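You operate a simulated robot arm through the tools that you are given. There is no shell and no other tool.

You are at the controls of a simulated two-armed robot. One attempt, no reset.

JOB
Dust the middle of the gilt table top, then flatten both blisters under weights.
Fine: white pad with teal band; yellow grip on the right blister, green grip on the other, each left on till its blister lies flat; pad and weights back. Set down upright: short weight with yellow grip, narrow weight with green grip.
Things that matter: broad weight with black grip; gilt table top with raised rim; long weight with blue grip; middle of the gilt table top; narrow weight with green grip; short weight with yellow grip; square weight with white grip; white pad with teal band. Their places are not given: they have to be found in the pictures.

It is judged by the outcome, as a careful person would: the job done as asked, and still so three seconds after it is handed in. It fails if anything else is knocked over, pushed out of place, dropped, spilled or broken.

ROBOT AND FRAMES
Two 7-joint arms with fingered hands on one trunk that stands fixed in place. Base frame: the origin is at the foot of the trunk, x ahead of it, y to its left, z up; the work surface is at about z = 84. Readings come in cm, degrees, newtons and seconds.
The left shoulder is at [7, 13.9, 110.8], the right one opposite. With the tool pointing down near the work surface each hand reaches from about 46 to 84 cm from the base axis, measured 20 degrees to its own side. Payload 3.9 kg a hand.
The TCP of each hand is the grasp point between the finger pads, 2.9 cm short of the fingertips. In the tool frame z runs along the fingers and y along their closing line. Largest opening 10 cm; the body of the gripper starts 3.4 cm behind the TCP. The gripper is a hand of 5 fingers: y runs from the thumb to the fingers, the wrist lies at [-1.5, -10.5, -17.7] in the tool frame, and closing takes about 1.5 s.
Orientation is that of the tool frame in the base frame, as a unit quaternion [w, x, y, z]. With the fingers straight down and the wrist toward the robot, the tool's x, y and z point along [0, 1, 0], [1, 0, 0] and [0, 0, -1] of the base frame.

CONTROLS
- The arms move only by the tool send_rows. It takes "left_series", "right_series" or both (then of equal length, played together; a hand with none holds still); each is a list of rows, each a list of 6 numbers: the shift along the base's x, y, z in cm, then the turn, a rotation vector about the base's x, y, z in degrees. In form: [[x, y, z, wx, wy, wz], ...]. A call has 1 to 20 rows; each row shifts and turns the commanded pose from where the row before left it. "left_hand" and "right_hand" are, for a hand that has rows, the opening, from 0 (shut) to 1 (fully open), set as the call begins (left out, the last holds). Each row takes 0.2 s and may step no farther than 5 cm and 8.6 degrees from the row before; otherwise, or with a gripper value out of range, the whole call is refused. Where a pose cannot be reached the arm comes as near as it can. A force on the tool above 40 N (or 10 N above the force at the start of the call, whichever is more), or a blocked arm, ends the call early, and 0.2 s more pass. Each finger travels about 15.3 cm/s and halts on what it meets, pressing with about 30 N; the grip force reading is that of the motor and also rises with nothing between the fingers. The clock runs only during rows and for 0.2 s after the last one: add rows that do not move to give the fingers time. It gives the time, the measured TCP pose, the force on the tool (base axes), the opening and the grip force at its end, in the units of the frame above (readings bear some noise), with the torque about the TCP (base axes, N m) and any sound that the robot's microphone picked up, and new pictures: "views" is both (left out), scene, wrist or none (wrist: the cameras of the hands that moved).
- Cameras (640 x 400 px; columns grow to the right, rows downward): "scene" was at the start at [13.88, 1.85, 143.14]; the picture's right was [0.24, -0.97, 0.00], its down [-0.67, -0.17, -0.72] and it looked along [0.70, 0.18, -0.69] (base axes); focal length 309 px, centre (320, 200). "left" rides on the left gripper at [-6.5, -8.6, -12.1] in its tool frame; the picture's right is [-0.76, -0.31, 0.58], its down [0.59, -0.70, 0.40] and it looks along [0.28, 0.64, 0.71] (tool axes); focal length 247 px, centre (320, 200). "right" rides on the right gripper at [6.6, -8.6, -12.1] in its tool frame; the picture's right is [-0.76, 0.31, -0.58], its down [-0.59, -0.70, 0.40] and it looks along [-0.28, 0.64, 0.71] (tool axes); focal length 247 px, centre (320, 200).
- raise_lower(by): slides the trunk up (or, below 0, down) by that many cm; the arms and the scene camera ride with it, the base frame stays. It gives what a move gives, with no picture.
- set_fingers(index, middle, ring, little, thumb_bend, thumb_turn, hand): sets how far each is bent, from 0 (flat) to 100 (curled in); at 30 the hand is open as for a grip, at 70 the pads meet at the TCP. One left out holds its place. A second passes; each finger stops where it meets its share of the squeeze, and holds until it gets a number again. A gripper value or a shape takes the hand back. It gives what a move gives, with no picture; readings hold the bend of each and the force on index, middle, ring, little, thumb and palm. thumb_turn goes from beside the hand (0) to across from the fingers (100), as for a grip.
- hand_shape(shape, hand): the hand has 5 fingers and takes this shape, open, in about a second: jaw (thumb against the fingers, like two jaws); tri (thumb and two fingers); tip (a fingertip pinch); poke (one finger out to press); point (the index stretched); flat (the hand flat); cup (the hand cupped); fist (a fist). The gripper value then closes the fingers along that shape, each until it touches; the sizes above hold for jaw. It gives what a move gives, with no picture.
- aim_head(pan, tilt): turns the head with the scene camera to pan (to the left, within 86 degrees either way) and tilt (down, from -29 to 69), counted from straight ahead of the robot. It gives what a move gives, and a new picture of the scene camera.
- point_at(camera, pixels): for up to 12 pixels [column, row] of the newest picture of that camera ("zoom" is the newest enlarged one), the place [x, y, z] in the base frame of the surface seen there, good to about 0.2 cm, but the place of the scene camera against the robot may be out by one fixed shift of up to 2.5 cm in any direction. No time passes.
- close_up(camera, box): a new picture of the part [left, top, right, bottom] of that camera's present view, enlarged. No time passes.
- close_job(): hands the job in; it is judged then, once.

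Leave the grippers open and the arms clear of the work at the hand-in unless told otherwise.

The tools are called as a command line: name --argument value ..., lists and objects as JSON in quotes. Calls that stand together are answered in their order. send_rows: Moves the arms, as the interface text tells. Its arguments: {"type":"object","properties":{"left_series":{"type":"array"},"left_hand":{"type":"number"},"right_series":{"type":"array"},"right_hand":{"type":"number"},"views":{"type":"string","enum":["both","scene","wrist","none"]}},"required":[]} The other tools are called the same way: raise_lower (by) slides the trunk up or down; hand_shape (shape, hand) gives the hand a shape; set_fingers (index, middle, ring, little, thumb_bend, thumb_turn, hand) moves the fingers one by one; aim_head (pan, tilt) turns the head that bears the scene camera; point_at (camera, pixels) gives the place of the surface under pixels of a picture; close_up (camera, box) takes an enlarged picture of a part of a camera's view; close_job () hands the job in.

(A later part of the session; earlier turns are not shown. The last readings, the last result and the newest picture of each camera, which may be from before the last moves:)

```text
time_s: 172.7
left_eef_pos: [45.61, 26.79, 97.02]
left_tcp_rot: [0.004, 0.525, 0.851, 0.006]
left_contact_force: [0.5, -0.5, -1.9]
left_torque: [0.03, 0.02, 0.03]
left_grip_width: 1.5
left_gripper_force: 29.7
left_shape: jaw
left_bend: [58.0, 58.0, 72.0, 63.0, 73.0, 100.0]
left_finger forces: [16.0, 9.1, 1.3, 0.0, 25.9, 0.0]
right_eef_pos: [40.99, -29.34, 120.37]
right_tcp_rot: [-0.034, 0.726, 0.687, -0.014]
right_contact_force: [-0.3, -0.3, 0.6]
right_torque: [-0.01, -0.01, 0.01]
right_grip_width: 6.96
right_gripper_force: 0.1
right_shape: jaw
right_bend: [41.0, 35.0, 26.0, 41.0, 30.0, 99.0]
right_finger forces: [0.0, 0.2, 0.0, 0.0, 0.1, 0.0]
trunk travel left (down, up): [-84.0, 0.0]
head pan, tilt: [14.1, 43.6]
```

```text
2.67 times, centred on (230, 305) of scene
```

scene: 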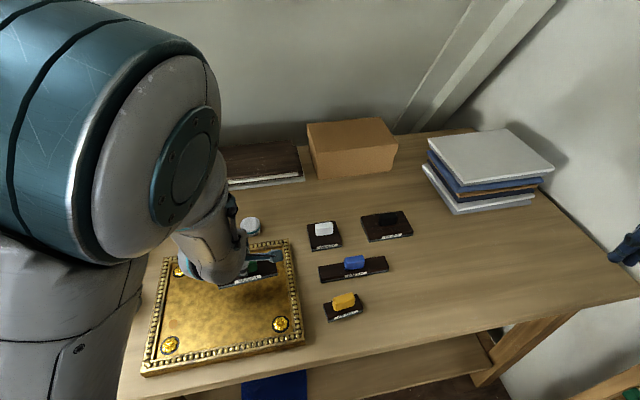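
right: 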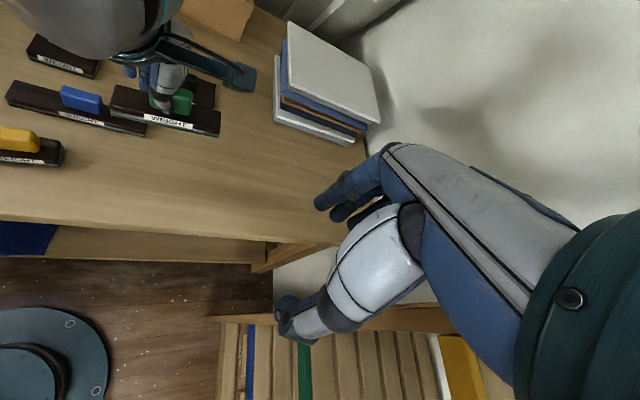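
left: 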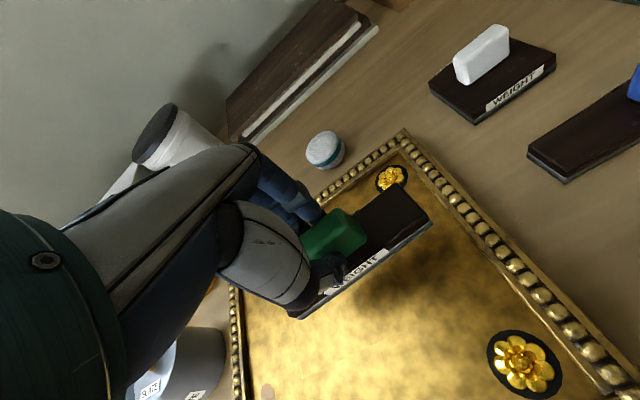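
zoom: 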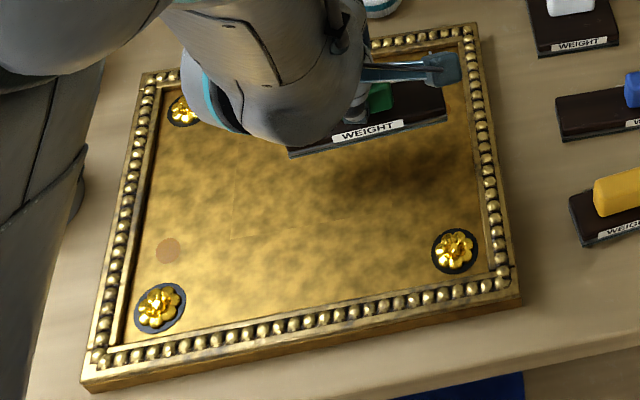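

Green is over the clear middle of the board. I'm measuring its plate corners to choose a resting place clear of rim and rosettes.

point_at --camera "zoom" --pixels '[[468, 250], [300, 130]]'

close_up --camera "left" --box '[240, 170, 460, 370]'

point_at --camera "zoom" --pixels '[[475, 95], [410, 34], [214, 292], [330, 105], [390, 130]]'

```text
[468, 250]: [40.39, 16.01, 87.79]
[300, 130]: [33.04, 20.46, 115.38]
```

```text
2.00 times, centred on (350, 270) of left
```

zoom: 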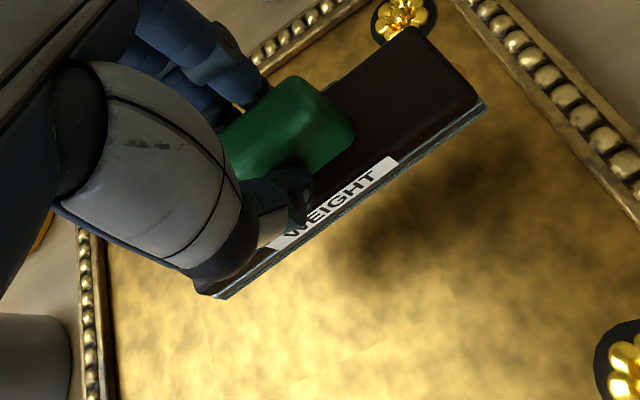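

```text
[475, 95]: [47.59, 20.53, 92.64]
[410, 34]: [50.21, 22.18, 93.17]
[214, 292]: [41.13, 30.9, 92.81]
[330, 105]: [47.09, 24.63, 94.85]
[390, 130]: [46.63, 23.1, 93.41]
```

The plate would rest centred at (45.7, 26.5), far from rim and rosettes. I'll lower it to about 1 cm above the board.

send_rows --left_series '[[0, 0, -1.5, 0, 0, 0], [0, 0, -1.5, 0, 0, 0], [0, 0, -1.2, 0, 0, 0], [0, 0, -0.6, 0, 0, 0], [0, 0, -0.3, 0, 0, 0], [0, 0, 0, 0, 0, 0]]' --views "wrist"

send_rows --left_series '[[0, 0, -0.15, 0, 0, 0], [0, 0, -0.1, 0, 0, 0], [0, 0, 0, 0, 0, 0]]' --views "none"

```text
time_s: 174.1
left_eef_pos: [45.52, 26.94, 91.83]
left_tcp_rot: [0.004, 0.526, 0.851, 0.005]
left_contact_force: [0.1, 0.2, -2.2]
left_torque: [-0.03, 0.0, 0.04]
left_grip_width: 1.49
left_gripper_force: 30.4
left_shape: jaw
left_bend: [58.0, 58.0, 72.0, 63.0, 73.0, 100.0]
left_finger forces: [15.9, 9.2, 1.2, 0.0, 25.8, 0.1]
right_eef_pos: [41.02, -29.28, 120.38]
right_tcp_rot: [-0.033, 0.726, 0.687, -0.014]
right_contact_force: [-0.2, -0.1, 0.8]
right_torque: [-0.01, 0.0, -0.03]
right_grip_width: 6.95
right_gripper_force: 0.0
right_shape: jaw
right_bend: [41.0, 35.0, 26.0, 41.0, 30.0, 99.0]
right_finger forces: [0.1, 0.1, 0.0, 0.0, 0.0, 0.0]
trunk travel left (down, up): [-84.0, 0.0]
head pan, tilt: [14.1, 43.6]
```

left: 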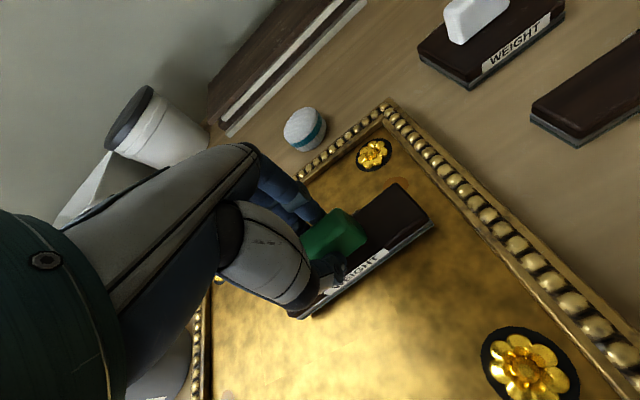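

```text
time_s: 174.9
left_eef_pos: [45.57, 26.95, 91.72]
left_tcp_rot: [0.003, 0.526, 0.85, 0.006]
left_contact_force: [0.5, 0.3, -2.3]
left_torque: [0.04, 0.01, 0.0]
left_grip_width: 1.51
left_gripper_force: 30.5
left_shape: jaw
left_bend: [58.0, 58.0, 72.0, 63.0, 73.0, 100.0]
left_finger forces: [16.0, 9.1, 1.4, 0.1, 25.8, 0.0]
right_eef_pos: [41.1, -29.42, 120.18]
right_tcp_rot: [-0.034, 0.726, 0.687, -0.013]
right_contact_force: [0.1, -0.4, -0.5]
right_torque: [0.02, 0.01, -0.01]
right_grip_width: 6.97
right_gripper_force: 0.0
right_shape: jaw
right_bend: [41.0, 35.0, 26.0, 41.0, 30.0, 99.0]
right_finger forces: [0.1, 0.0, 0.0, 0.1, 0.1, 0.0]
trunk travel left (down, up): [-84.0, 0.0]
head pan, tilt: [14.1, 43.6]
```

Still hanging free. I'm continuing in 0.1 cm steps to touch.

send_rows --left_series '[[0, 0, -0.12, 0, 0, 0], [0, 0, 0, 0, 0, 0]]' --views "none"

send_rows --left_series '[[0, 0, -0.1, 0, 0, 0], [0, 0, 0, 0, 0, 0]]' --views "none"

```text
time_s: 175.5
left_eef_pos: [45.55, 27.0, 91.6]
left_tcp_rot: [0.003, 0.526, 0.85, 0.005]
left_contact_force: [0.3, -0.4, -3.2]
left_torque: [0.01, 0.05, -0.02]
left_grip_width: 1.53
left_gripper_force: 30.0
left_shape: jaw
left_bend: [58.0, 58.0, 72.0, 63.0, 73.0, 100.0]
left_finger forces: [15.9, 9.2, 1.3, 0.1, 25.8, 0.0]
right_eef_pos: [40.98, -29.34, 120.38]
right_tcp_rot: [-0.034, 0.726, 0.687, -0.013]
right_contact_force: [-0.6, -0.1, -0.3]
right_torque: [0.01, -0.01, -0.02]
right_grip_width: 6.97
right_gripper_force: 0.1
right_shape: jaw
right_bend: [41.0, 35.0, 26.0, 41.0, 30.0, 99.0]
right_finger forces: [0.0, 0.1, 0.0, 0.0, 0.0, 0.0]
trunk travel left (down, up): [-84.0, 0.0]
head pan, tilt: [14.1, 43.6]
```

```text
time_s: 176.1
left_eef_pos: [45.65, 26.93, 91.44]
left_tcp_rot: [0.004, 0.525, 0.851, 0.006]
left_contact_force: [-1.0, 0.3, -2.2]
left_torque: [-0.04, 0.03, 0.0]
left_grip_width: 1.52
left_gripper_force: 29.8
left_shape: jaw
left_bend: [58.0, 58.0, 72.0, 63.0, 73.0, 100.0]
left_finger forces: [16.1, 9.0, 1.4, 0.1, 25.7, 0.1]
right_eef_pos: [41.13, -29.29, 120.36]
right_tcp_rot: [-0.033, 0.726, 0.687, -0.014]
right_contact_force: [-0.6, 0.1, -0.3]
right_torque: [-0.01, 0.03, -0.01]
right_grip_width: 6.98
right_gripper_force: 0.2
right_shape: jaw
right_bend: [41.0, 35.0, 26.0, 41.0, 30.0, 99.0]
right_finger forces: [0.0, 0.1, 0.0, 0.1, 0.0, 0.1]
trunk travel left (down, up): [-84.0, 0.0]
head pan, tilt: [14.1, 43.6]
```

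send_rows --left_series '[[0, 0, -0.1, 0, 0, 0], [0, 0, 0, 0, 0, 0]]' --views "none"

send_rows --left_series '[[0, 0, -0.08, 0, 0, 0], [0, 0, 0, 0, 0, 0]]' --views "none"

```text
time_s: 176.7
left_eef_pos: [45.64, 27.05, 91.4]
left_tcp_rot: [0.003, 0.525, 0.851, 0.006]
left_contact_force: [0.2, 0.1, -1.5]
left_torque: [-0.03, -0.01, 0.01]
left_grip_width: 1.5
left_gripper_force: 29.7
left_shape: jaw
left_bend: [58.0, 58.0, 72.0, 63.0, 73.0, 100.0]
left_finger forces: [16.4, 9.0, 1.4, 0.1, 25.8, 0.0]
right_eef_pos: [41.07, -29.33, 120.31]
right_tcp_rot: [-0.033, 0.726, 0.687, -0.013]
right_contact_force: [-1.1, 0.8, 0.4]
right_torque: [0.04, -0.01, -0.01]
right_grip_width: 6.97
right_gripper_force: 0.1
right_shape: jaw
right_bend: [41.0, 35.0, 26.0, 41.0, 30.0, 99.0]
right_finger forces: [0.1, 0.0, 0.0, 0.0, 0.0, 0.0]
trunk travel left (down, up): [-84.0, 0.0]
head pan, tilt: [14.1, 43.6]
```

```text
time_s: 177.3
left_eef_pos: [45.64, 26.87, 91.41]
left_tcp_rot: [0.003, 0.525, 0.851, 0.006]
left_contact_force: [0.3, 1.0, 0.6]
left_torque: [-0.02, -0.03, 0.0]
left_grip_width: 1.52
left_gripper_force: 30.1
left_shape: jaw
left_bend: [58.0, 58.0, 72.0, 63.0, 73.0, 100.0]
left_finger forces: [17.0, 9.4, 1.6, 0.0, 26.1, 0.0]
right_eef_pos: [41.06, -29.37, 120.35]
right_tcp_rot: [-0.033, 0.725, 0.687, -0.013]
right_contact_force: [0.8, 0.2, 0.2]
right_torque: [0.03, -0.02, -0.02]
right_grip_width: 6.97
right_gripper_force: 0.0
right_shape: jaw
right_bend: [41.0, 35.0, 26.0, 41.0, 30.0, 99.0]
right_finger forces: [0.1, 0.0, 0.0, 0.0, 0.0, 0.0]
trunk travel left (down, up): [-84.0, 0.0]
head pan, tilt: [14.1, 43.6]
```

The plate has touched (force rose to +0.6 N from −2.5 N). I'll press another 0.06 cm so it sits flat, then open the hand.

send_rows --left_series '[[0, 0, -0.06, 0, 0, 0], [0, 0, 0, 0, 0, 0]]' --views "none"

send_rows --left_series '[[0, 0, 0, 0, 0, 0], [0, 0, 0, 0, 0, 0], [0, 0, 0, 0, 0, 0], [0, 0, 0, 0, 0, 0], [0, 0, 0, 0, 0, 0], [0, 0, 0, 0, 0, 0]]' --left_hand 0.7 --views "both"

```text
time_s: 177.9
left_eef_pos: [45.53, 27.0, 91.36]
left_tcp_rot: [0.004, 0.525, 0.851, 0.007]
left_contact_force: [1.4, 1.1, 3.5]
left_torque: [0.03, -0.05, -0.03]
left_grip_width: 1.5
left_gripper_force: 29.9
left_shape: jaw
left_bend: [58.0, 58.0, 72.0, 63.0, 73.0, 100.0]
left_finger forces: [17.3, 9.7, 1.4, 0.0, 26.5, 0.0]
right_eef_pos: [41.01, -29.21, 120.43]
right_tcp_rot: [-0.033, 0.726, 0.687, -0.013]
right_contact_force: [0.3, 0.1, 0.3]
right_torque: [0.02, -0.01, 0.01]
right_grip_width: 6.95
right_gripper_force: 0.1
right_shape: jaw
right_bend: [41.0, 35.0, 26.0, 41.0, 30.0, 99.0]
right_finger forces: [0.0, 0.0, 0.0, 0.0, 0.0, 0.1]
trunk travel left (down, up): [-84.0, 0.0]
head pan, tilt: [14.1, 43.6]
```

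```text
time_s: 179.3
left_eef_pos: [45.46, 26.98, 91.32]
left_tcp_rot: [0.003, 0.525, 0.851, 0.006]
left_contact_force: [0.1, -0.2, 0.0]
left_torque: [-0.02, -0.05, -0.01]
left_grip_width: 6.96
left_gripper_force: 0.0
left_shape: jaw
left_bend: [41.0, 36.0, 26.0, 41.0, 31.0, 99.0]
left_finger forces: [0.0, 0.0, 0.1, 0.0, 0.0, 0.1]
right_eef_pos: [41.04, -29.4, 120.35]
right_tcp_rot: [-0.032, 0.726, 0.687, -0.014]
right_contact_force: [0.4, -0.3, 0.4]
right_torque: [0.02, -0.04, 0.01]
right_grip_width: 7.0
right_gripper_force: 0.0
right_shape: jaw
right_bend: [41.0, 35.0, 26.0, 41.0, 30.0, 99.0]
right_finger forces: [0.1, 0.0, 0.0, 0.0, 0.0, 0.1]
trunk travel left (down, up): [-84.0, 0.0]
head pan, tilt: [14.1, 43.6]
```

scene: 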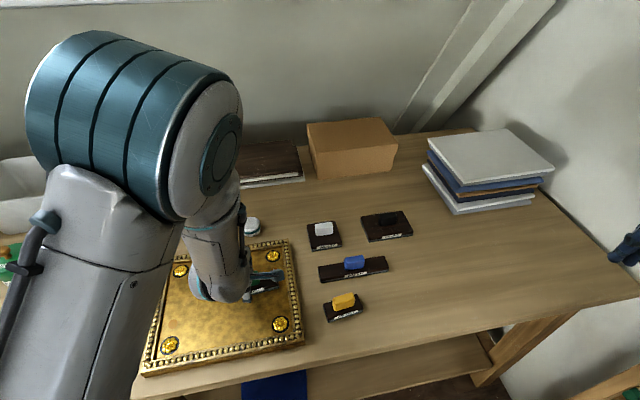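
left: 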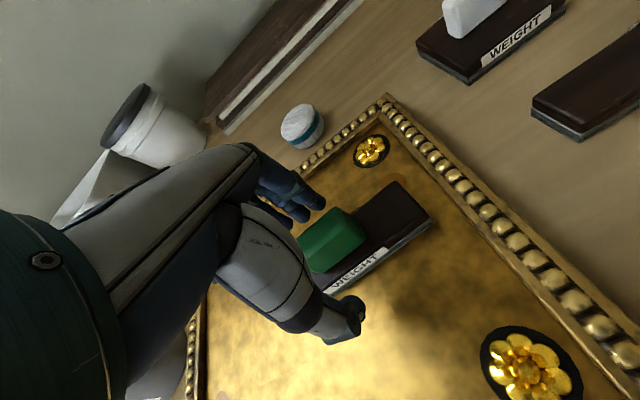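

Released; the green weight stands on the board. I'll raise the left hand straight up and then take it away to the far left.

send_rows --left_series '[[0, 0, 0.8, 0, 0, 0], [0, 0, 1.0, 0, 0, 0], [0, 0, 1.5, 0, 0, 0], [0.3, 0, 2, 0, 0, 0], [0.8, 0.5, 2.5, 0, 0, 3], [1.2, 1.5, 2.5, 0, 0, 5], [1.2, 2.5, 2.5, 0, 0, 5], [1, 3.5, 2, 0, 0, 5], [0, 4, 1.5, 0, 0, 5], [-1, 4, 1.5, 0, 0, 5], [-1, 4, 1.5, 0, 0, 5], [-1.2, 4, 1.5, 0, 0, 5], [-1.2, 4, 1.5, 0, 0, 5], [-1.2, 4, 1.5, 0, 0, 5], [-1.2, 4, 1, 0, 0, 4], [0, 0, 0, 0, 0, 0]]' --views "scene"

close_up --camera "scene" --box '[130, 230, 330, 380]'

```text
time_s: 182.7
left_eef_pos: [43.43, 62.96, 116.24]
left_tcp_rot: [0.001, 0.099, 0.995, 0.008]
left_contact_force: [-0.7, 0.0, -0.7]
left_torque: [0.01, 0.03, -0.01]
left_grip_width: 6.98
left_gripper_force: 0.1
left_shape: jaw
left_bend: [41.0, 35.0, 26.0, 41.0, 30.0, 99.0]
left_finger forces: [0.0, 0.0, 0.1, 0.1, 0.0, 0.0]
right_eef_pos: [41.08, -29.47, 120.3]
right_tcp_rot: [-0.033, 0.726, 0.687, -0.012]
right_contact_force: [0.4, -0.3, -0.5]
right_torque: [0.0, 0.02, 0.0]
right_grip_width: 6.97
right_gripper_force: 0.1
right_shape: jaw
right_bend: [41.0, 35.0, 26.0, 41.0, 30.0, 99.0]
right_finger forces: [0.1, 0.1, 0.1, 0.0, 0.1, 0.1]
trunk travel left (down, up): [-84.0, 0.0]
head pan, tilt: [14.1, 43.6]
```

scene: 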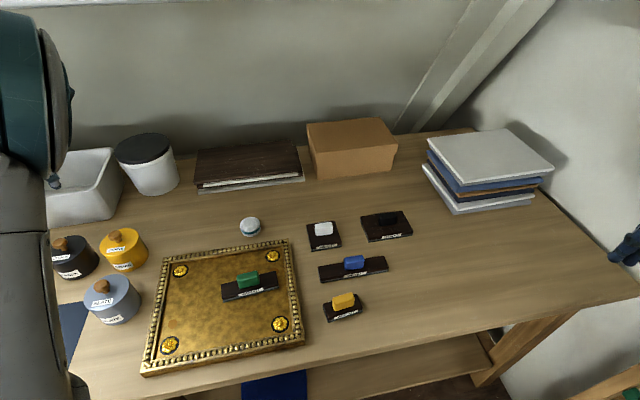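

```text
2.67 times, centred on (230, 305) of scene
```

zoom: 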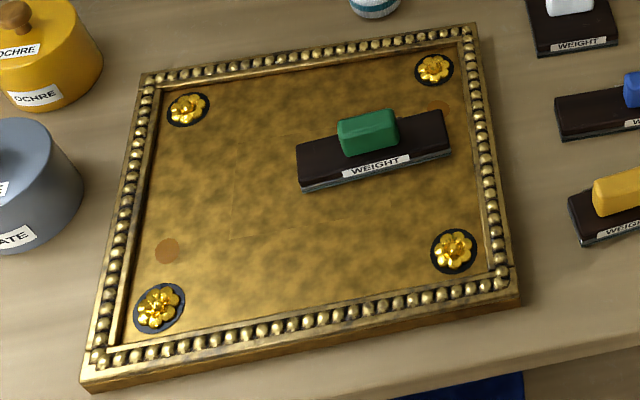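

The left blister spot lies flat and green rests clear of everything. Before the right arm crosses over, I'm checking where the left elbow and upper arm are.

point_at --camera "scene" --pixels '[[20, 100], [50, 110], [20, 250], [60, 350], [30, 180], [65, 100]]'

close_up --camera "scene" --box '[210, 255, 290, 310]'

point_at --camera "zoom" --pixels '[[95, 300], [490, 205], [460, 150], [85, 255], [200, 210], [330, 190], [270, 170], [280, 200]]'

```text
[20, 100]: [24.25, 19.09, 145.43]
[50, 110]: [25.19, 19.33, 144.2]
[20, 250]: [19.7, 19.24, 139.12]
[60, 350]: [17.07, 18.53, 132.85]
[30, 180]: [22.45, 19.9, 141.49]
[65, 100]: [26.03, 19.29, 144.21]
```

```text
7.27 times, centred on (250, 282) of scene
```

zoom: 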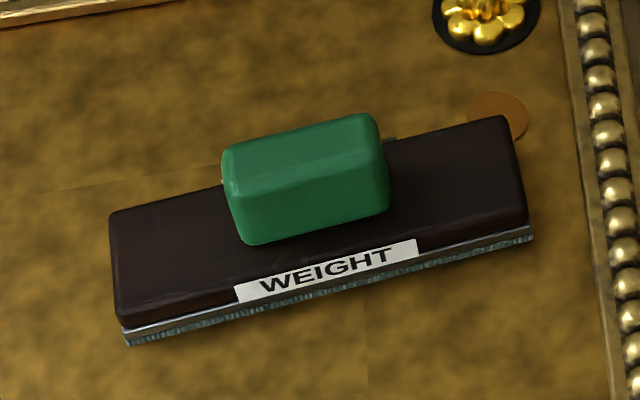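

```text
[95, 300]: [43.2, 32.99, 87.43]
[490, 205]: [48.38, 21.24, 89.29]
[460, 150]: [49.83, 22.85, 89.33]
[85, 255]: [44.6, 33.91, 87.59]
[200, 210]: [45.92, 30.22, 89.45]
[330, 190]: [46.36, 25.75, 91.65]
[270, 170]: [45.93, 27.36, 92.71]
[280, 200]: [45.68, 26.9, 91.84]
```

Left elbow is high at z≈144, well above the right arm's path. I'll bring the right hand across, leveling it and turning to a heading of about 40°, to above the green grip near (45.6, 27, 100).

send_rows --right_series '[[0.63, 4, -1.8, -0.21, -0.46, 5.4], [0.63, 4, -1.8, -0.21, -0.46, 5.4], [0.63, 4, -1.8, -0.21, -0.46, 5.4], [0.63, 4, -1.8, -0.21, -0.46, 5.4], [0.63, 4, -1.8, -0.21, -0.46, 5.4], [0.63, 4, -1.8, -0.21, -0.46, 5.4], [0.63, 4, -1.8, -0.21, -0.46, 5.4], [0.63, 4, -1.8, -0.21, -0.46, 5.4], [0, 4, -1, 0, 0, 0], [0, 4, -1, 0, 0, 0], [0, 4, -1, 0, 0, 0], [0, 4, -1, 0, 0, 0], [0, 4, -1, 0, 0, 0], [0, 3.8, -1, 0, 0, 0], [0, 0, 0, 0, 0, 0]]' --views "both"

```text
time_s: 186.1
left_eef_pos: [43.61, 62.82, 116.22]
left_tcp_rot: [0.001, 0.099, 0.995, 0.007]
left_contact_force: [-0.5, -1.0, -0.4]
left_torque: [0.02, 0.03, -0.04]
left_grip_width: 6.95
left_gripper_force: 0.0
left_shape: jaw
left_bend: [41.0, 35.0, 26.0, 41.0, 30.0, 99.0]
left_finger forces: [0.1, 0.0, 0.0, 0.0, 0.1, 0.1]
right_eef_pos: [48.47, 25.03, 102.04]
right_tcp_rot: [-0.007, 0.447, 0.894, 0.011]
right_contact_force: [0.2, -0.4, 0.2]
right_torque: [0.0, 0.05, 0.02]
right_grip_width: 6.97
right_gripper_force: 0.0
right_shape: jaw
right_bend: [41.0, 35.0, 26.0, 41.0, 30.0, 99.0]
right_finger forces: [0.0, 0.0, 0.2, 0.1, 0.0, 0.1]
trunk travel left (down, up): [-84.0, 0.0]
head pan, tilt: [14.1, 43.6]
stopped in row 15 (right hand): the arm was blocked; the commanded pose is now the measured one
```

scene: 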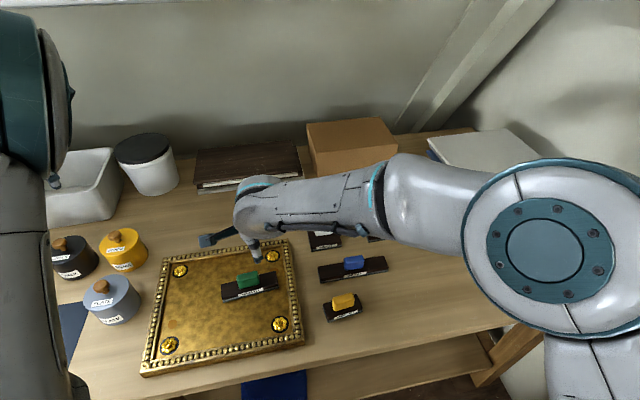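
right: 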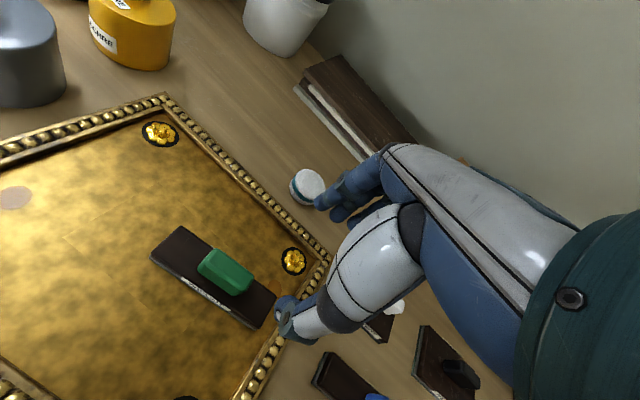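

The right arm was stopped at (48.5, 25.0, 102). I'm checking its elbow position relative to the head.

point_at --camera "scene" --pixels '[[550, 240], [480, 200], [560, 170], [500, 300], [600, 360], [420, 190], [330, 210], [470, 260], [600, 250], [390, 220], [260, 200]]'

```text
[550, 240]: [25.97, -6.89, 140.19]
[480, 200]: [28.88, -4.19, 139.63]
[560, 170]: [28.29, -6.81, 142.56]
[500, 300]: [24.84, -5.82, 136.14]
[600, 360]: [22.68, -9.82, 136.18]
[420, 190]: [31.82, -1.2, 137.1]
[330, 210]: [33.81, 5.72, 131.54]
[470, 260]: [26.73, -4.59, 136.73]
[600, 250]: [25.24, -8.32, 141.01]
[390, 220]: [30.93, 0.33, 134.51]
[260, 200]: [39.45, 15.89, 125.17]
```

The elbow is about 19 cm from the head, so this may just be the arm lagging. I'll try a small slow step toward the target and watch.

send_rows --right_series '[[-0.5, 0.4, -0.5, 0, 0, 0], [-0.5, 0.4, -0.5, 0, 0, 0], [0, 0, 0, 0, 0, 0]]' --views "none"

```text
time_s: 187.1
left_eef_pos: [43.43, 63.0, 116.24]
left_tcp_rot: [0.001, 0.099, 0.995, 0.006]
left_contact_force: [0.0, -0.6, 0.0]
left_torque: [0.0, -0.01, 0.0]
left_grip_width: 6.94
left_gripper_force: 0.1
left_shape: jaw
left_bend: [41.0, 35.0, 26.0, 41.0, 30.0, 99.0]
left_finger forces: [0.0, 0.0, 0.0, 0.1, 0.0, 0.0]
right_eef_pos: [49.74, 24.61, 102.8]
right_tcp_rot: [-0.027, 0.471, 0.881, 0.03]
right_contact_force: [0.2, -0.7, -0.2]
right_torque: [0.02, 0.0, -0.01]
right_grip_width: 6.99
right_gripper_force: 0.0
right_shape: jaw
right_bend: [41.0, 35.0, 26.0, 41.0, 30.0, 99.0]
right_finger forces: [0.0, 0.0, 0.1, 0.0, 0.0, 0.1]
trunk travel left (down, up): [-84.0, 0.0]
head pan, tilt: [14.1, 43.6]
stopped in row 3 (right hand): the arm was blocked; the commanded pose is now the measured one
```

It really is blocked by the elbow being folded up beside the head. I'll back the right hand off to the right, level it, and turn the hand strongly leftward (+) there, so the elbow swings outward to the right instead of upward.

send_rows --right_series '[[0.46, -3, 0.4, -0.9, -0.22, 0], [0.46, -4, 0.4, -0.9, -0.22, 0], [0.46, -4.2, 0.4, -0.9, -0.22, 0], [0.46, -4.2, 0.4, -0.9, -0.22, 0], [0.46, -4.2, 0.4, -0.9, -0.22, 0], [0, 0, 0, 0, 0, 0]]' --views "scene"

```text
time_s: 188.5
left_eef_pos: [43.45, 63.11, 116.06]
left_tcp_rot: [0.0, 0.099, 0.995, 0.006]
left_contact_force: [0.8, 0.0, -0.3]
left_torque: [0.0, 0.02, 0.01]
left_grip_width: 7.0
left_gripper_force: 0.0
left_shape: jaw
left_bend: [41.0, 35.0, 26.0, 41.0, 30.0, 99.0]
left_finger forces: [0.1, 0.1, 0.1, 0.0, 0.0, 0.0]
right_eef_pos: [51.86, 5.19, 104.62]
right_tcp_rot: [0.004, 0.469, 0.883, -0.003]
right_contact_force: [-1.0, -0.5, 0.5]
right_torque: [-0.02, 0.03, 0.0]
right_grip_width: 6.97
right_gripper_force: 0.0
right_shape: jaw
right_bend: [41.0, 35.0, 26.0, 41.0, 30.0, 99.0]
right_finger forces: [0.0, 0.0, 0.0, 0.1, 0.0, 0.1]
trunk travel left (down, up): [-84.0, 0.0]
head pan, tilt: [14.1, 43.6]
```

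scene: 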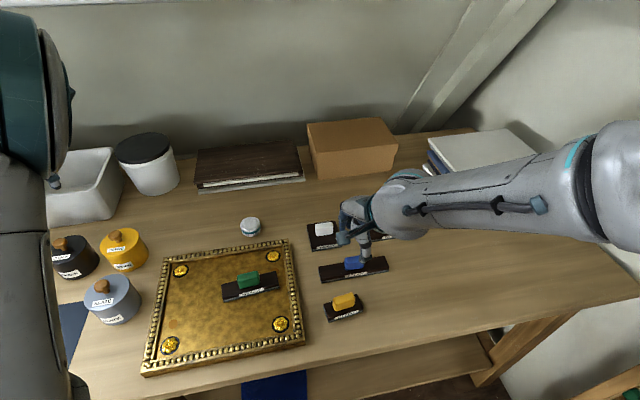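

The hand is free and level at (51.9, 5.2, 104.6). Now I'll turn it +32° in place to swing the elbow outward.

send_rows --right_series '[[0, 0, 0, 0, 0, 6], [0, 0, 0, 0, 0, 6], [0, 0, 0, 0, 0, 6], [0, 0, 0, 0, 0, 6], [0, 0, 0, 0, 0, 6], [0, 0, 0, 0, 0, 0]]' --views "scene"

point_at --camera "scene" --pixels '[[560, 190], [600, 200], [630, 180], [500, 200], [450, 215]]'

```text
time_s: 189.9
left_eef_pos: [43.4, 63.06, 116.13]
left_tcp_rot: [0.0, 0.099, 0.995, 0.008]
left_contact_force: [0.8, -0.6, 0.5]
left_torque: [-0.01, 0.0, 0.02]
left_grip_width: 6.98
left_gripper_force: 0.1
left_shape: jaw
left_bend: [41.0, 35.0, 26.0, 41.0, 30.0, 99.0]
left_finger forces: [0.1, 0.0, 0.0, 0.0, 0.0, 0.0]
right_eef_pos: [51.74, 5.28, 104.6]
right_tcp_rot: [0.004, 0.223, 0.975, -0.003]
right_contact_force: [-1.2, -0.3, -0.2]
right_torque: [-0.01, 0.02, -0.01]
right_grip_width: 6.95
right_gripper_force: 0.0
right_shape: jaw
right_bend: [41.0, 35.0, 26.0, 41.0, 30.0, 99.0]
right_finger forces: [0.0, 0.0, 0.0, 0.0, 0.1, 0.0]
trunk travel left (down, up): [-84.0, 0.0]
head pan, tilt: [14.1, 43.6]
```

scene: 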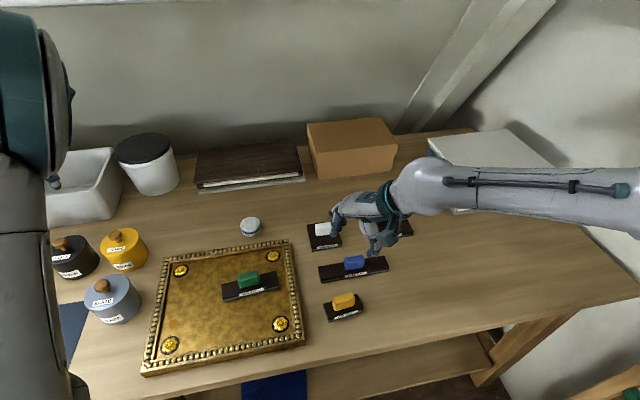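

```text
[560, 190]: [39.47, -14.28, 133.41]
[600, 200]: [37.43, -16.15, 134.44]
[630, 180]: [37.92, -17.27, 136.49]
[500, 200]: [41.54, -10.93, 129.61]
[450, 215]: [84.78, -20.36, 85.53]
```

The forearm now comes in from the right. I'll turn a bit more (+16°) to push the elbow farther outward.

send_rows --right_series '[[0, 0, 0, 0, 0, 5.5], [0, 0, 0, 0, 0, 5.5], [0, 0, 0, 0, 0, 5.5], [0, 0, 0, 0, 0, 0]]' --views "scene"

point_at --camera "scene" --pixels '[[560, 190], [600, 200], [630, 180], [500, 200], [630, 220]]'

```text
time_s: 190.9
left_eef_pos: [43.49, 62.93, 116.28]
left_tcp_rot: [0.001, 0.099, 0.995, 0.007]
left_contact_force: [0.5, 0.2, -1.5]
left_torque: [-0.03, 0.02, 0.04]
left_grip_width: 6.96
left_gripper_force: 0.1
left_shape: jaw
left_bend: [41.0, 35.0, 26.0, 41.0, 30.0, 99.0]
left_finger forces: [0.0, 0.0, 0.0, 0.0, 0.0, 0.0]
right_eef_pos: [51.72, 5.31, 104.78]
right_tcp_rot: [0.003, 0.081, 0.997, -0.001]
right_contact_force: [0.6, -0.7, -0.4]
right_torque: [-0.02, 0.03, 0.0]
right_grip_width: 6.96
right_gripper_force: 0.1
right_shape: jaw
right_bend: [41.0, 35.0, 26.0, 41.0, 30.0, 99.0]
right_finger forces: [0.0, 0.0, 0.0, 0.0, 0.0, 0.0]
trunk travel left (down, up): [-84.0, 0.0]
head pan, tilt: [14.1, 43.6]
```

scene: 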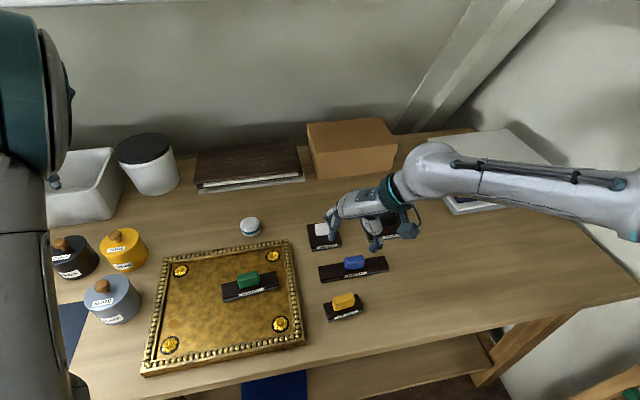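

```text
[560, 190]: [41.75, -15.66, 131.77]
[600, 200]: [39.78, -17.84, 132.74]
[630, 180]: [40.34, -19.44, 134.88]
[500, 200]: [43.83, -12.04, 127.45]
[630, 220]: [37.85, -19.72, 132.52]
```

The heading is about 80° and the elbow is out to the right. Now I'll move toward the green weight again, keeping the heading larger (about 55°) on the way, in smaller steps.

send_rows --right_series '[[0, 2.5, -0.5, 0, 0, -3], [0, 3, -0.5, 0, 0, -3], [0, 3, -0.5, 0, 0, -4], [0, 3, -0.5, 0, 0, -4], [0, 3, -0.5, 0, 0, -4], [-0.5, 3, -0.5, 0, 0, -4], [0, 0, 0, 0, 0, 0]]' --views "scene"

point_at --camera "scene" --pixels '[[560, 190], [600, 200], [500, 240], [400, 200], [560, 240], [480, 200]]'

```text
time_s: 192.5
left_eef_pos: [43.45, 62.88, 116.25]
left_tcp_rot: [0.001, 0.099, 0.995, 0.007]
left_contact_force: [-0.2, 0.5, -0.1]
left_torque: [0.04, 0.03, -0.04]
left_grip_width: 6.97
left_gripper_force: 0.0
left_shape: jaw
left_bend: [41.0, 35.0, 26.0, 41.0, 30.0, 99.0]
left_finger forces: [0.0, 0.1, 0.0, 0.0, 0.0, 0.0]
right_eef_pos: [51.11, 22.82, 101.52]
right_tcp_rot: [0.003, 0.271, 0.963, -0.001]
right_contact_force: [1.0, -0.6, -0.6]
right_torque: [0.0, -0.01, 0.0]
right_grip_width: 6.96
right_gripper_force: 0.0
right_shape: jaw
right_bend: [41.0, 35.0, 26.0, 41.0, 30.0, 99.0]
right_finger forces: [0.1, 0.1, 0.1, 0.0, 0.1, 0.1]
trunk travel left (down, up): [-84.0, 0.0]
head pan, tilt: [14.1, 43.6]
```

scene: 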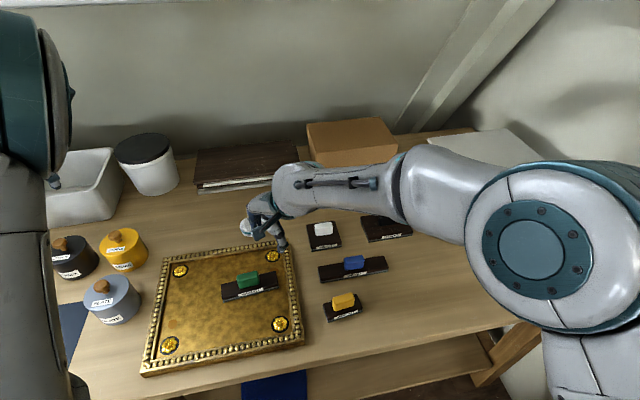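

```text
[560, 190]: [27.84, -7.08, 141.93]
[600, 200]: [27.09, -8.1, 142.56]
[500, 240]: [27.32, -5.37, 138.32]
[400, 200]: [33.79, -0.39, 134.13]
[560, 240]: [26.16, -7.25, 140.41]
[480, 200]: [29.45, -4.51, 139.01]
```

The elbow is still high, around z≈141. The forearm seems rolled over compared with my earlier good crossings (the "LINK 5" text used to face up). I'll go back to open space near (55, 3, 110) and turn the hand the other way, to about −30°, so the arm returns to its earlier posture.

send_rows --right_series '[[0.7, -3.5, 1.5, 0, 0, -7], [0.7, -3.5, 1.5, 0, 0, -7], [0.7, -3.5, 1.5, 0, 0, -7], [0.7, -3.5, 1.5, 0, 0, -7], [0.7, -3, 1.5, 0, 0, -7], [0.5, -3, 1, 0, 0, -7], [0, 0, 0, 0, 0, -7], [0, 0, 0, 0, 0, -7], [0, 0, 0, 0, 0, -7], [0, 0, 0, 0, 0, -7], [0, 0, 0, 0, 0, -7], [0, 0, 0, 0, 0, -7], [0, 0, 0, 0, 0, 0], [0, 0, 0, 0, 0, 0]]' --views "scene"

```text
time_s: 195.5
left_eef_pos: [43.36, 62.92, 116.19]
left_tcp_rot: [0.001, 0.1, 0.995, 0.006]
left_contact_force: [0.1, 0.4, 0.3]
left_torque: [0.02, -0.01, 0.04]
left_grip_width: 6.97
left_gripper_force: 0.2
left_shape: jaw
left_bend: [41.0, 35.0, 26.0, 41.0, 30.0, 99.0]
left_finger forces: [0.1, 0.1, 0.1, 0.0, 0.1, 0.0]
right_eef_pos: [55.75, 2.2, 112.18]
right_tcp_rot: [-0.017, 0.849, 0.528, 0.017]
right_contact_force: [-0.2, -0.1, -0.5]
right_torque: [-0.01, -0.01, 0.05]
right_grip_width: 6.99
right_gripper_force: 0.0
right_shape: jaw
right_bend: [41.0, 35.0, 26.0, 41.0, 30.0, 99.0]
right_finger forces: [0.0, 0.0, 0.0, 0.0, 0.1, 0.0]
trunk travel left (down, up): [-84.0, 0.0]
head pan, tilt: [14.1, 43.6]
```

scene: 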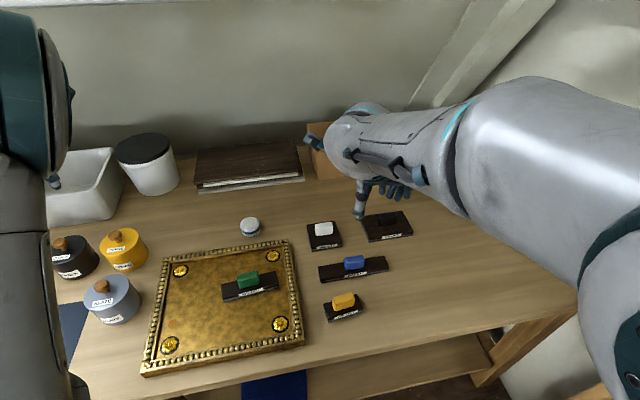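

It reached −26° without changing posture; the hose is still at the front. I'll continue turning to about −60°.

send_rows --right_series '[[0, 0, 0, 0, 0, -7], [0, 0, 0, 0, 0, -7], [0, 0, 0, 0, 0, -7], [0, 0, 0, 0, 0, -7], [0, 0, 0, 0, 0, -7], [0, 0, 0, 0, 0, 0], [0, 0, 0, 0, 0, 0]]' --views "scene"

```text
time_s: 197.3
left_eef_pos: [43.47, 62.82, 116.23]
left_tcp_rot: [0.001, 0.101, 0.995, 0.007]
left_contact_force: [-0.5, 0.2, -0.2]
left_torque: [-0.05, 0.0, -0.05]
left_grip_width: 6.98
left_gripper_force: 0.1
left_shape: jaw
left_bend: [41.0, 35.0, 26.0, 41.0, 30.0, 99.0]
left_finger forces: [0.0, 0.1, 0.1, 0.0, 0.0, 0.1]
right_eef_pos: [56.64, 0.69, 112.91]
right_tcp_rot: [-0.042, 0.973, 0.227, 0.014]
right_contact_force: [0.3, 0.8, 0.8]
right_torque: [0.02, -0.03, 0.0]
right_grip_width: 6.98
right_gripper_force: 0.1
right_shape: jaw
right_bend: [41.0, 35.0, 26.0, 41.0, 30.0, 99.0]
right_finger forces: [0.2, 0.0, 0.1, 0.0, 0.1, 0.0]
trunk travel left (down, up): [-84.0, 0.0]
head pan, tilt: [14.1, 43.6]
stopped in row 7 (right hand): the arm was blocked; the commanded pose is now the measured one
```

scene: 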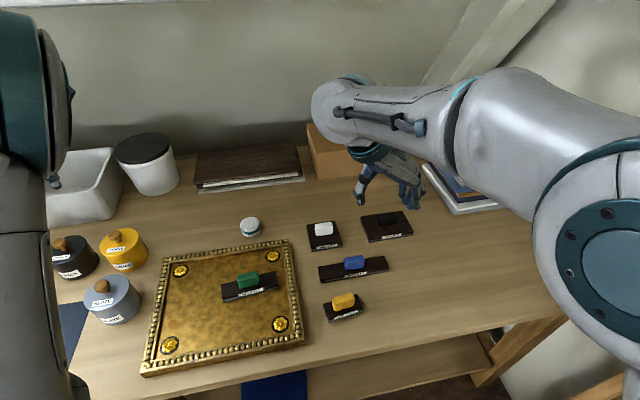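

Turning that way blocks as well, so this arm posture stays elbow-high. A simpler route is to avoid close-in reaches: the left hand can carry green out at near full reach to open table just behind its home, about (64.5, −16), and the right hand can bring it home from there. First I'll park the right arm at its own side.

send_rows --right_series '[[-0.5, -2, 0, 0, 0, 6], [-1.2, -3.5, 0, 0, 0, 7], [-1.4, -3.75, 0, 0, 0, 7], [-1.4, -3.75, 0, 0, 0, 7], [-1.4, -3.75, 0, 0, 0, 7], [-1.4, -3.75, 0, 0, 0, 7], [-1.4, -3.75, 0, 0, 0, 7], [-1.4, -3.75, 0, 0, 0, 7], [-1.4, -3.75, 0, 0, 0, 7], [0, -1, 0, 0, 0, 0], [0, 0, 0, 0, 0, 0]]' --views "scene"

```text
time_s: 199.7
left_eef_pos: [43.42, 62.89, 116.12]
left_tcp_rot: [0.001, 0.099, 0.995, 0.007]
left_contact_force: [0.4, 0.0, 0.5]
left_torque: [0.04, -0.01, -0.03]
left_grip_width: 6.96
left_gripper_force: 0.0
left_shape: jaw
left_bend: [41.0, 35.0, 26.0, 41.0, 30.0, 99.0]
left_finger forces: [0.0, 0.0, 0.0, 0.0, 0.1, 0.1]
right_eef_pos: [44.93, -31.98, 112.66]
right_tcp_rot: [-0.04, 0.715, 0.697, -0.009]
right_contact_force: [-0.2, -0.5, -0.7]
right_torque: [0.0, 0.02, 0.02]
right_grip_width: 6.96
right_gripper_force: 0.1
right_shape: jaw
right_bend: [41.0, 35.0, 26.0, 41.0, 30.0, 99.0]
right_finger forces: [0.0, 0.0, 0.0, 0.0, 0.0, 0.0]
trunk travel left (down, up): [-84.0, 0.0]
head pan, tilt: [14.1, 43.6]
```

scene: 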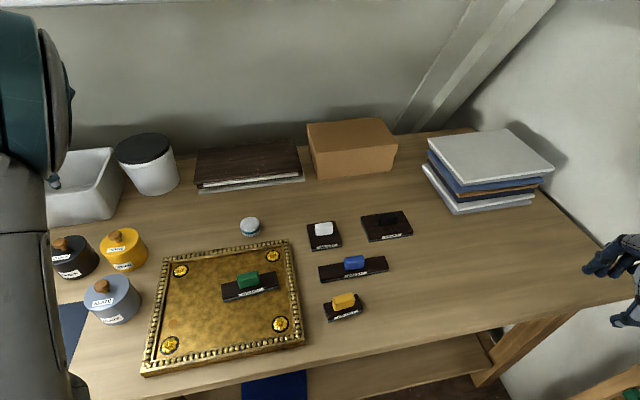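

The right arm is parked. Now I'll bring the left hand back over the green weight on the board, near (45.5, 27, 98), at the heading it was released with (about 27°).

send_rows --left_series '[[1.09, -4, -1.1, 0, 0, -5], [1.09, -4, -1.1, 0, 0, -5], [1.09, -4, -1.1, 0, 0, -5], [1.09, -4, -1.1, 0, 0, -5], [1.09, -4, -1.1, 0, 0, -5], [1.09, -4, -1.1, 0, 0, -5], [1.09, -4, -1.1, 0, 0, -5], [-1.37, -1.97, -2.55, 0, 0, -4.25], [-1.37, -1.97, -2.55, 0, 0, -4.25], [-1.37, -1.97, -2.55, 0, 0, -4.25], [-1.37, -1.97, -2.55, 0, 0, -4.25], [0, 0, 0, 0, 0, 0]]' --views "both"

close_up --camera "left" --box '[250, 180, 450, 360]'

```text
time_s: 202.3
left_eef_pos: [45.16, 27.09, 98.12]
left_tcp_rot: [0.004, 0.527, 0.85, 0.006]
left_contact_force: [-0.1, -0.3, -0.5]
left_torque: [-0.02, -0.02, 0.0]
left_grip_width: 6.95
left_gripper_force: 0.0
left_shape: jaw
left_bend: [41.0, 35.0, 26.0, 41.0, 30.0, 99.0]
left_finger forces: [0.1, 0.0, 0.1, 0.0, 0.1, 0.1]
right_eef_pos: [44.96, -31.85, 112.63]
right_tcp_rot: [-0.041, 0.716, 0.697, -0.01]
right_contact_force: [-0.1, -1.2, 0.2]
right_torque: [-0.01, -0.01, -0.01]
right_grip_width: 6.98
right_gripper_force: 0.1
right_shape: jaw
right_bend: [41.0, 35.0, 26.0, 41.0, 30.0, 99.0]
right_finger forces: [0.0, 0.0, 0.1, 0.0, 0.0, 0.0]
trunk travel left (down, up): [-84.0, 0.0]
head pan, tilt: [14.1, 43.6]
```

scene: 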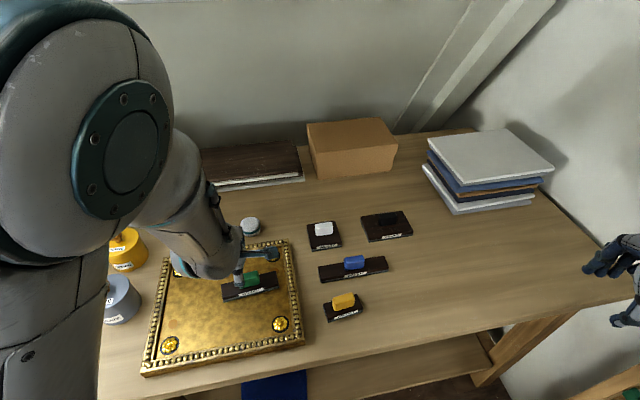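
left: 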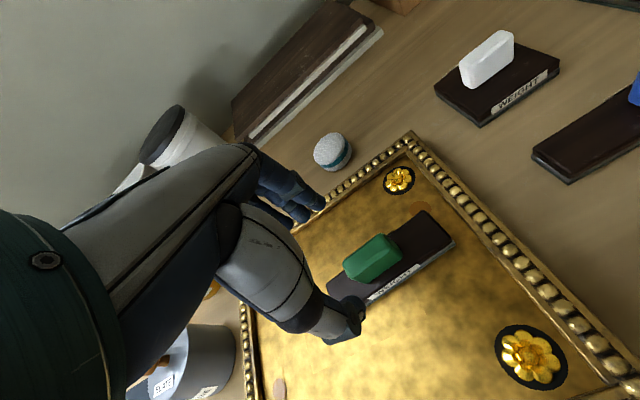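

```text
2.22 times, centred on (350, 270) of left
```

zoom: 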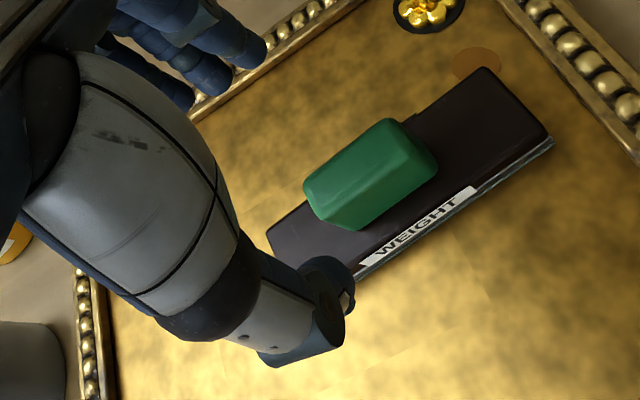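

Good: I'm 0.4 cm short in x. I'll correct that and lower around the green grip to z≈91.4.

send_rows --left_series '[[0.4, -0.1, -1.5, 0, 0, 0], [0, 0, -2, 0, 0, 0], [0, 0, -1.5, 0, 0, 0], [0, 0, -1.0, 0, 0, 0], [0, 0, -0.6, 0, 0, 0], [0, 0, 0, 0, 0, 0]]' --views "wrist"

close_up --camera "left" --box '[250, 180, 450, 360]'

```text
time_s: 203.7
left_eef_pos: [45.82, 26.97, 91.63]
left_tcp_rot: [0.004, 0.525, 0.851, 0.006]
left_contact_force: [-1.1, -0.4, -0.4]
left_torque: [-0.02, 0.01, 0.0]
left_grip_width: 6.97
left_gripper_force: 0.1
left_shape: jaw
left_bend: [41.0, 35.0, 26.0, 41.0, 30.0, 99.0]
left_finger forces: [0.0, 0.0, 0.0, 0.0, 0.0, 0.0]
right_eef_pos: [44.92, -31.86, 112.55]
right_tcp_rot: [-0.041, 0.716, 0.697, -0.01]
right_contact_force: [0.2, 0.6, 0.9]
right_torque: [0.03, 0.03, 0.02]
right_grip_width: 6.98
right_gripper_force: 0.0
right_shape: jaw
right_bend: [41.0, 35.0, 26.0, 41.0, 30.0, 99.0]
right_finger forces: [0.0, 0.0, 0.0, 0.0, 0.1, 0.1]
trunk travel left (down, up): [-84.0, 0.0]
head pan, tilt: [14.1, 43.6]
```

left: 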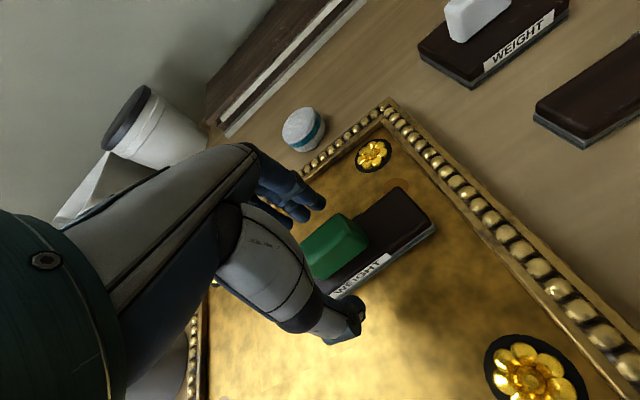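

```text
2.22 times, centred on (350, 270) of left
```

zoom: 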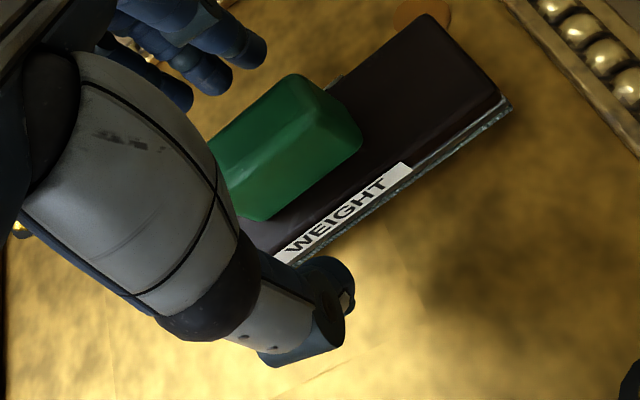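

The hand is in place around the grip. I'll lower 0.2 cm, close, and then lift.

send_rows --left_series '[[-0.1, 0, -0.2, 0, 0, 0], [0, 0, 0, 0, 0, 0]]' --views "none"

send_rows --left_series '[[0, 0, 0, 0, 0, 0], [0, 0, 0, 0, 0, 0], [0, 0, 0, 0, 0, 0], [0, 0, 0, 0, 0, 0], [0, 0, 0, 0, 0, 0], [0, 0, 0, 0, 0, 0], [0, 0, 0, 0, 0, 0], [0, 0, 0, 0, 0, 0], [0, 0, 0, 0, 0, 0]]' --left_hand 0 --views "none"

send_rows --left_series '[[0, 0, 0.5, 0, 0, 0], [0, 0, 1, 0, 0, 0], [0.3, 0, 1.5, 0, 0, 0], [0.5, 0, 2, 0, 0, 0], [1, 0, 2, 0, 0, 0], [1.5, 0, 2, 0, 0, 0], [0, 0, 0, 0, 0, 0]]' --views "both"

```text
time_s: 204.3
left_eef_pos: [45.84, 27.05, 91.47]
left_tcp_rot: [0.003, 0.526, 0.851, 0.005]
left_contact_force: [-0.3, -0.1, -0.4]
left_torque: [-0.02, -0.01, -0.02]
left_grip_width: 6.95
left_gripper_force: 0.0
left_shape: jaw
left_bend: [41.0, 35.0, 26.0, 41.0, 30.0, 99.0]
left_finger forces: [0.0, 0.0, 0.1, 0.0, 0.0, 0.1]
right_eef_pos: [44.95, -31.89, 112.57]
right_tcp_rot: [-0.04, 0.716, 0.697, -0.01]
right_contact_force: [0.2, 0.3, 0.5]
right_torque: [-0.02, 0.0, -0.02]
right_grip_width: 6.97
right_gripper_force: 0.0
right_shape: jaw
right_bend: [41.0, 35.0, 26.0, 41.0, 30.0, 99.0]
right_finger forces: [0.0, 0.0, 0.0, 0.0, 0.0, 0.1]
trunk travel left (down, up): [-84.0, 0.0]
head pan, tilt: [14.1, 43.6]
```

```text
time_s: 206.3
left_eef_pos: [45.84, 27.03, 91.62]
left_tcp_rot: [0.004, 0.525, 0.851, 0.006]
left_contact_force: [-1.1, -0.1, 0.3]
left_torque: [-0.01, 0.01, 0.01]
left_grip_width: 1.49
left_gripper_force: 30.1
left_shape: jaw
left_bend: [62.0, 60.0, 71.0, 66.0, 72.0, 100.0]
left_finger forces: [16.3, 8.2, 1.8, 0.0, 25.9, 0.0]
right_eef_pos: [45.06, -31.89, 112.49]
right_tcp_rot: [-0.041, 0.715, 0.697, -0.009]
right_contact_force: [0.1, -0.1, 0.7]
right_torque: [-0.01, -0.01, 0.0]
right_grip_width: 6.97
right_gripper_force: 0.1
right_shape: jaw
right_bend: [41.0, 35.0, 26.0, 41.0, 30.0, 99.0]
right_finger forces: [0.1, 0.1, 0.0, 0.0, 0.0, 0.0]
trunk travel left (down, up): [-84.0, 0.0]
head pan, tilt: [14.1, 43.6]
```

```text
time_s: 207.9
left_eef_pos: [49.13, 27.0, 100.53]
left_tcp_rot: [0.004, 0.525, 0.851, 0.005]
left_contact_force: [-0.5, -0.3, -2.1]
left_torque: [-0.02, 0.02, 0.02]
left_grip_width: 1.5
left_gripper_force: 29.9
left_shape: jaw
left_bend: [62.0, 60.0, 71.0, 66.0, 72.0, 100.0]
left_finger forces: [16.2, 8.5, 1.8, 0.1, 26.0, 0.0]
right_eef_pos: [45.12, -31.92, 112.55]
right_tcp_rot: [-0.041, 0.715, 0.698, -0.009]
right_contact_force: [-0.1, -0.4, 0.0]
right_torque: [-0.02, 0.0, -0.02]
right_grip_width: 6.98
right_gripper_force: 0.0
right_shape: jaw
right_bend: [41.0, 35.0, 26.0, 41.0, 30.0, 99.0]
right_finger forces: [0.1, 0.1, 0.1, 0.1, 0.0, 0.1]
trunk travel left (down, up): [-84.0, 0.0]
head pan, tilt: [14.1, 43.6]
```

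scene: 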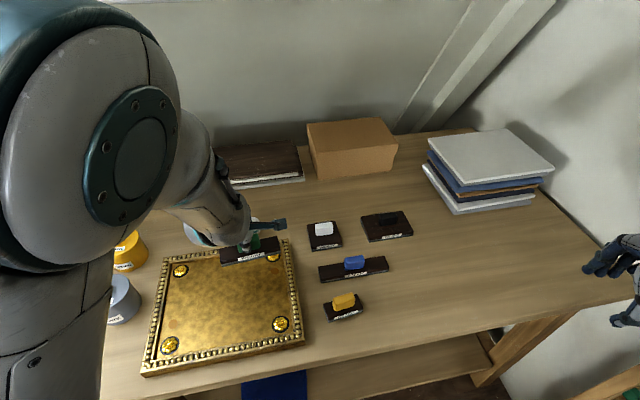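
left: 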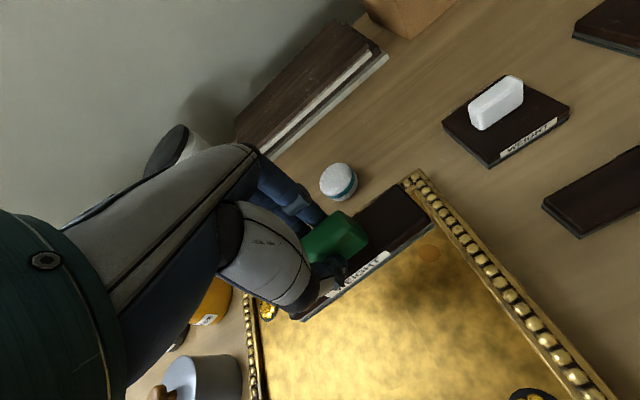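

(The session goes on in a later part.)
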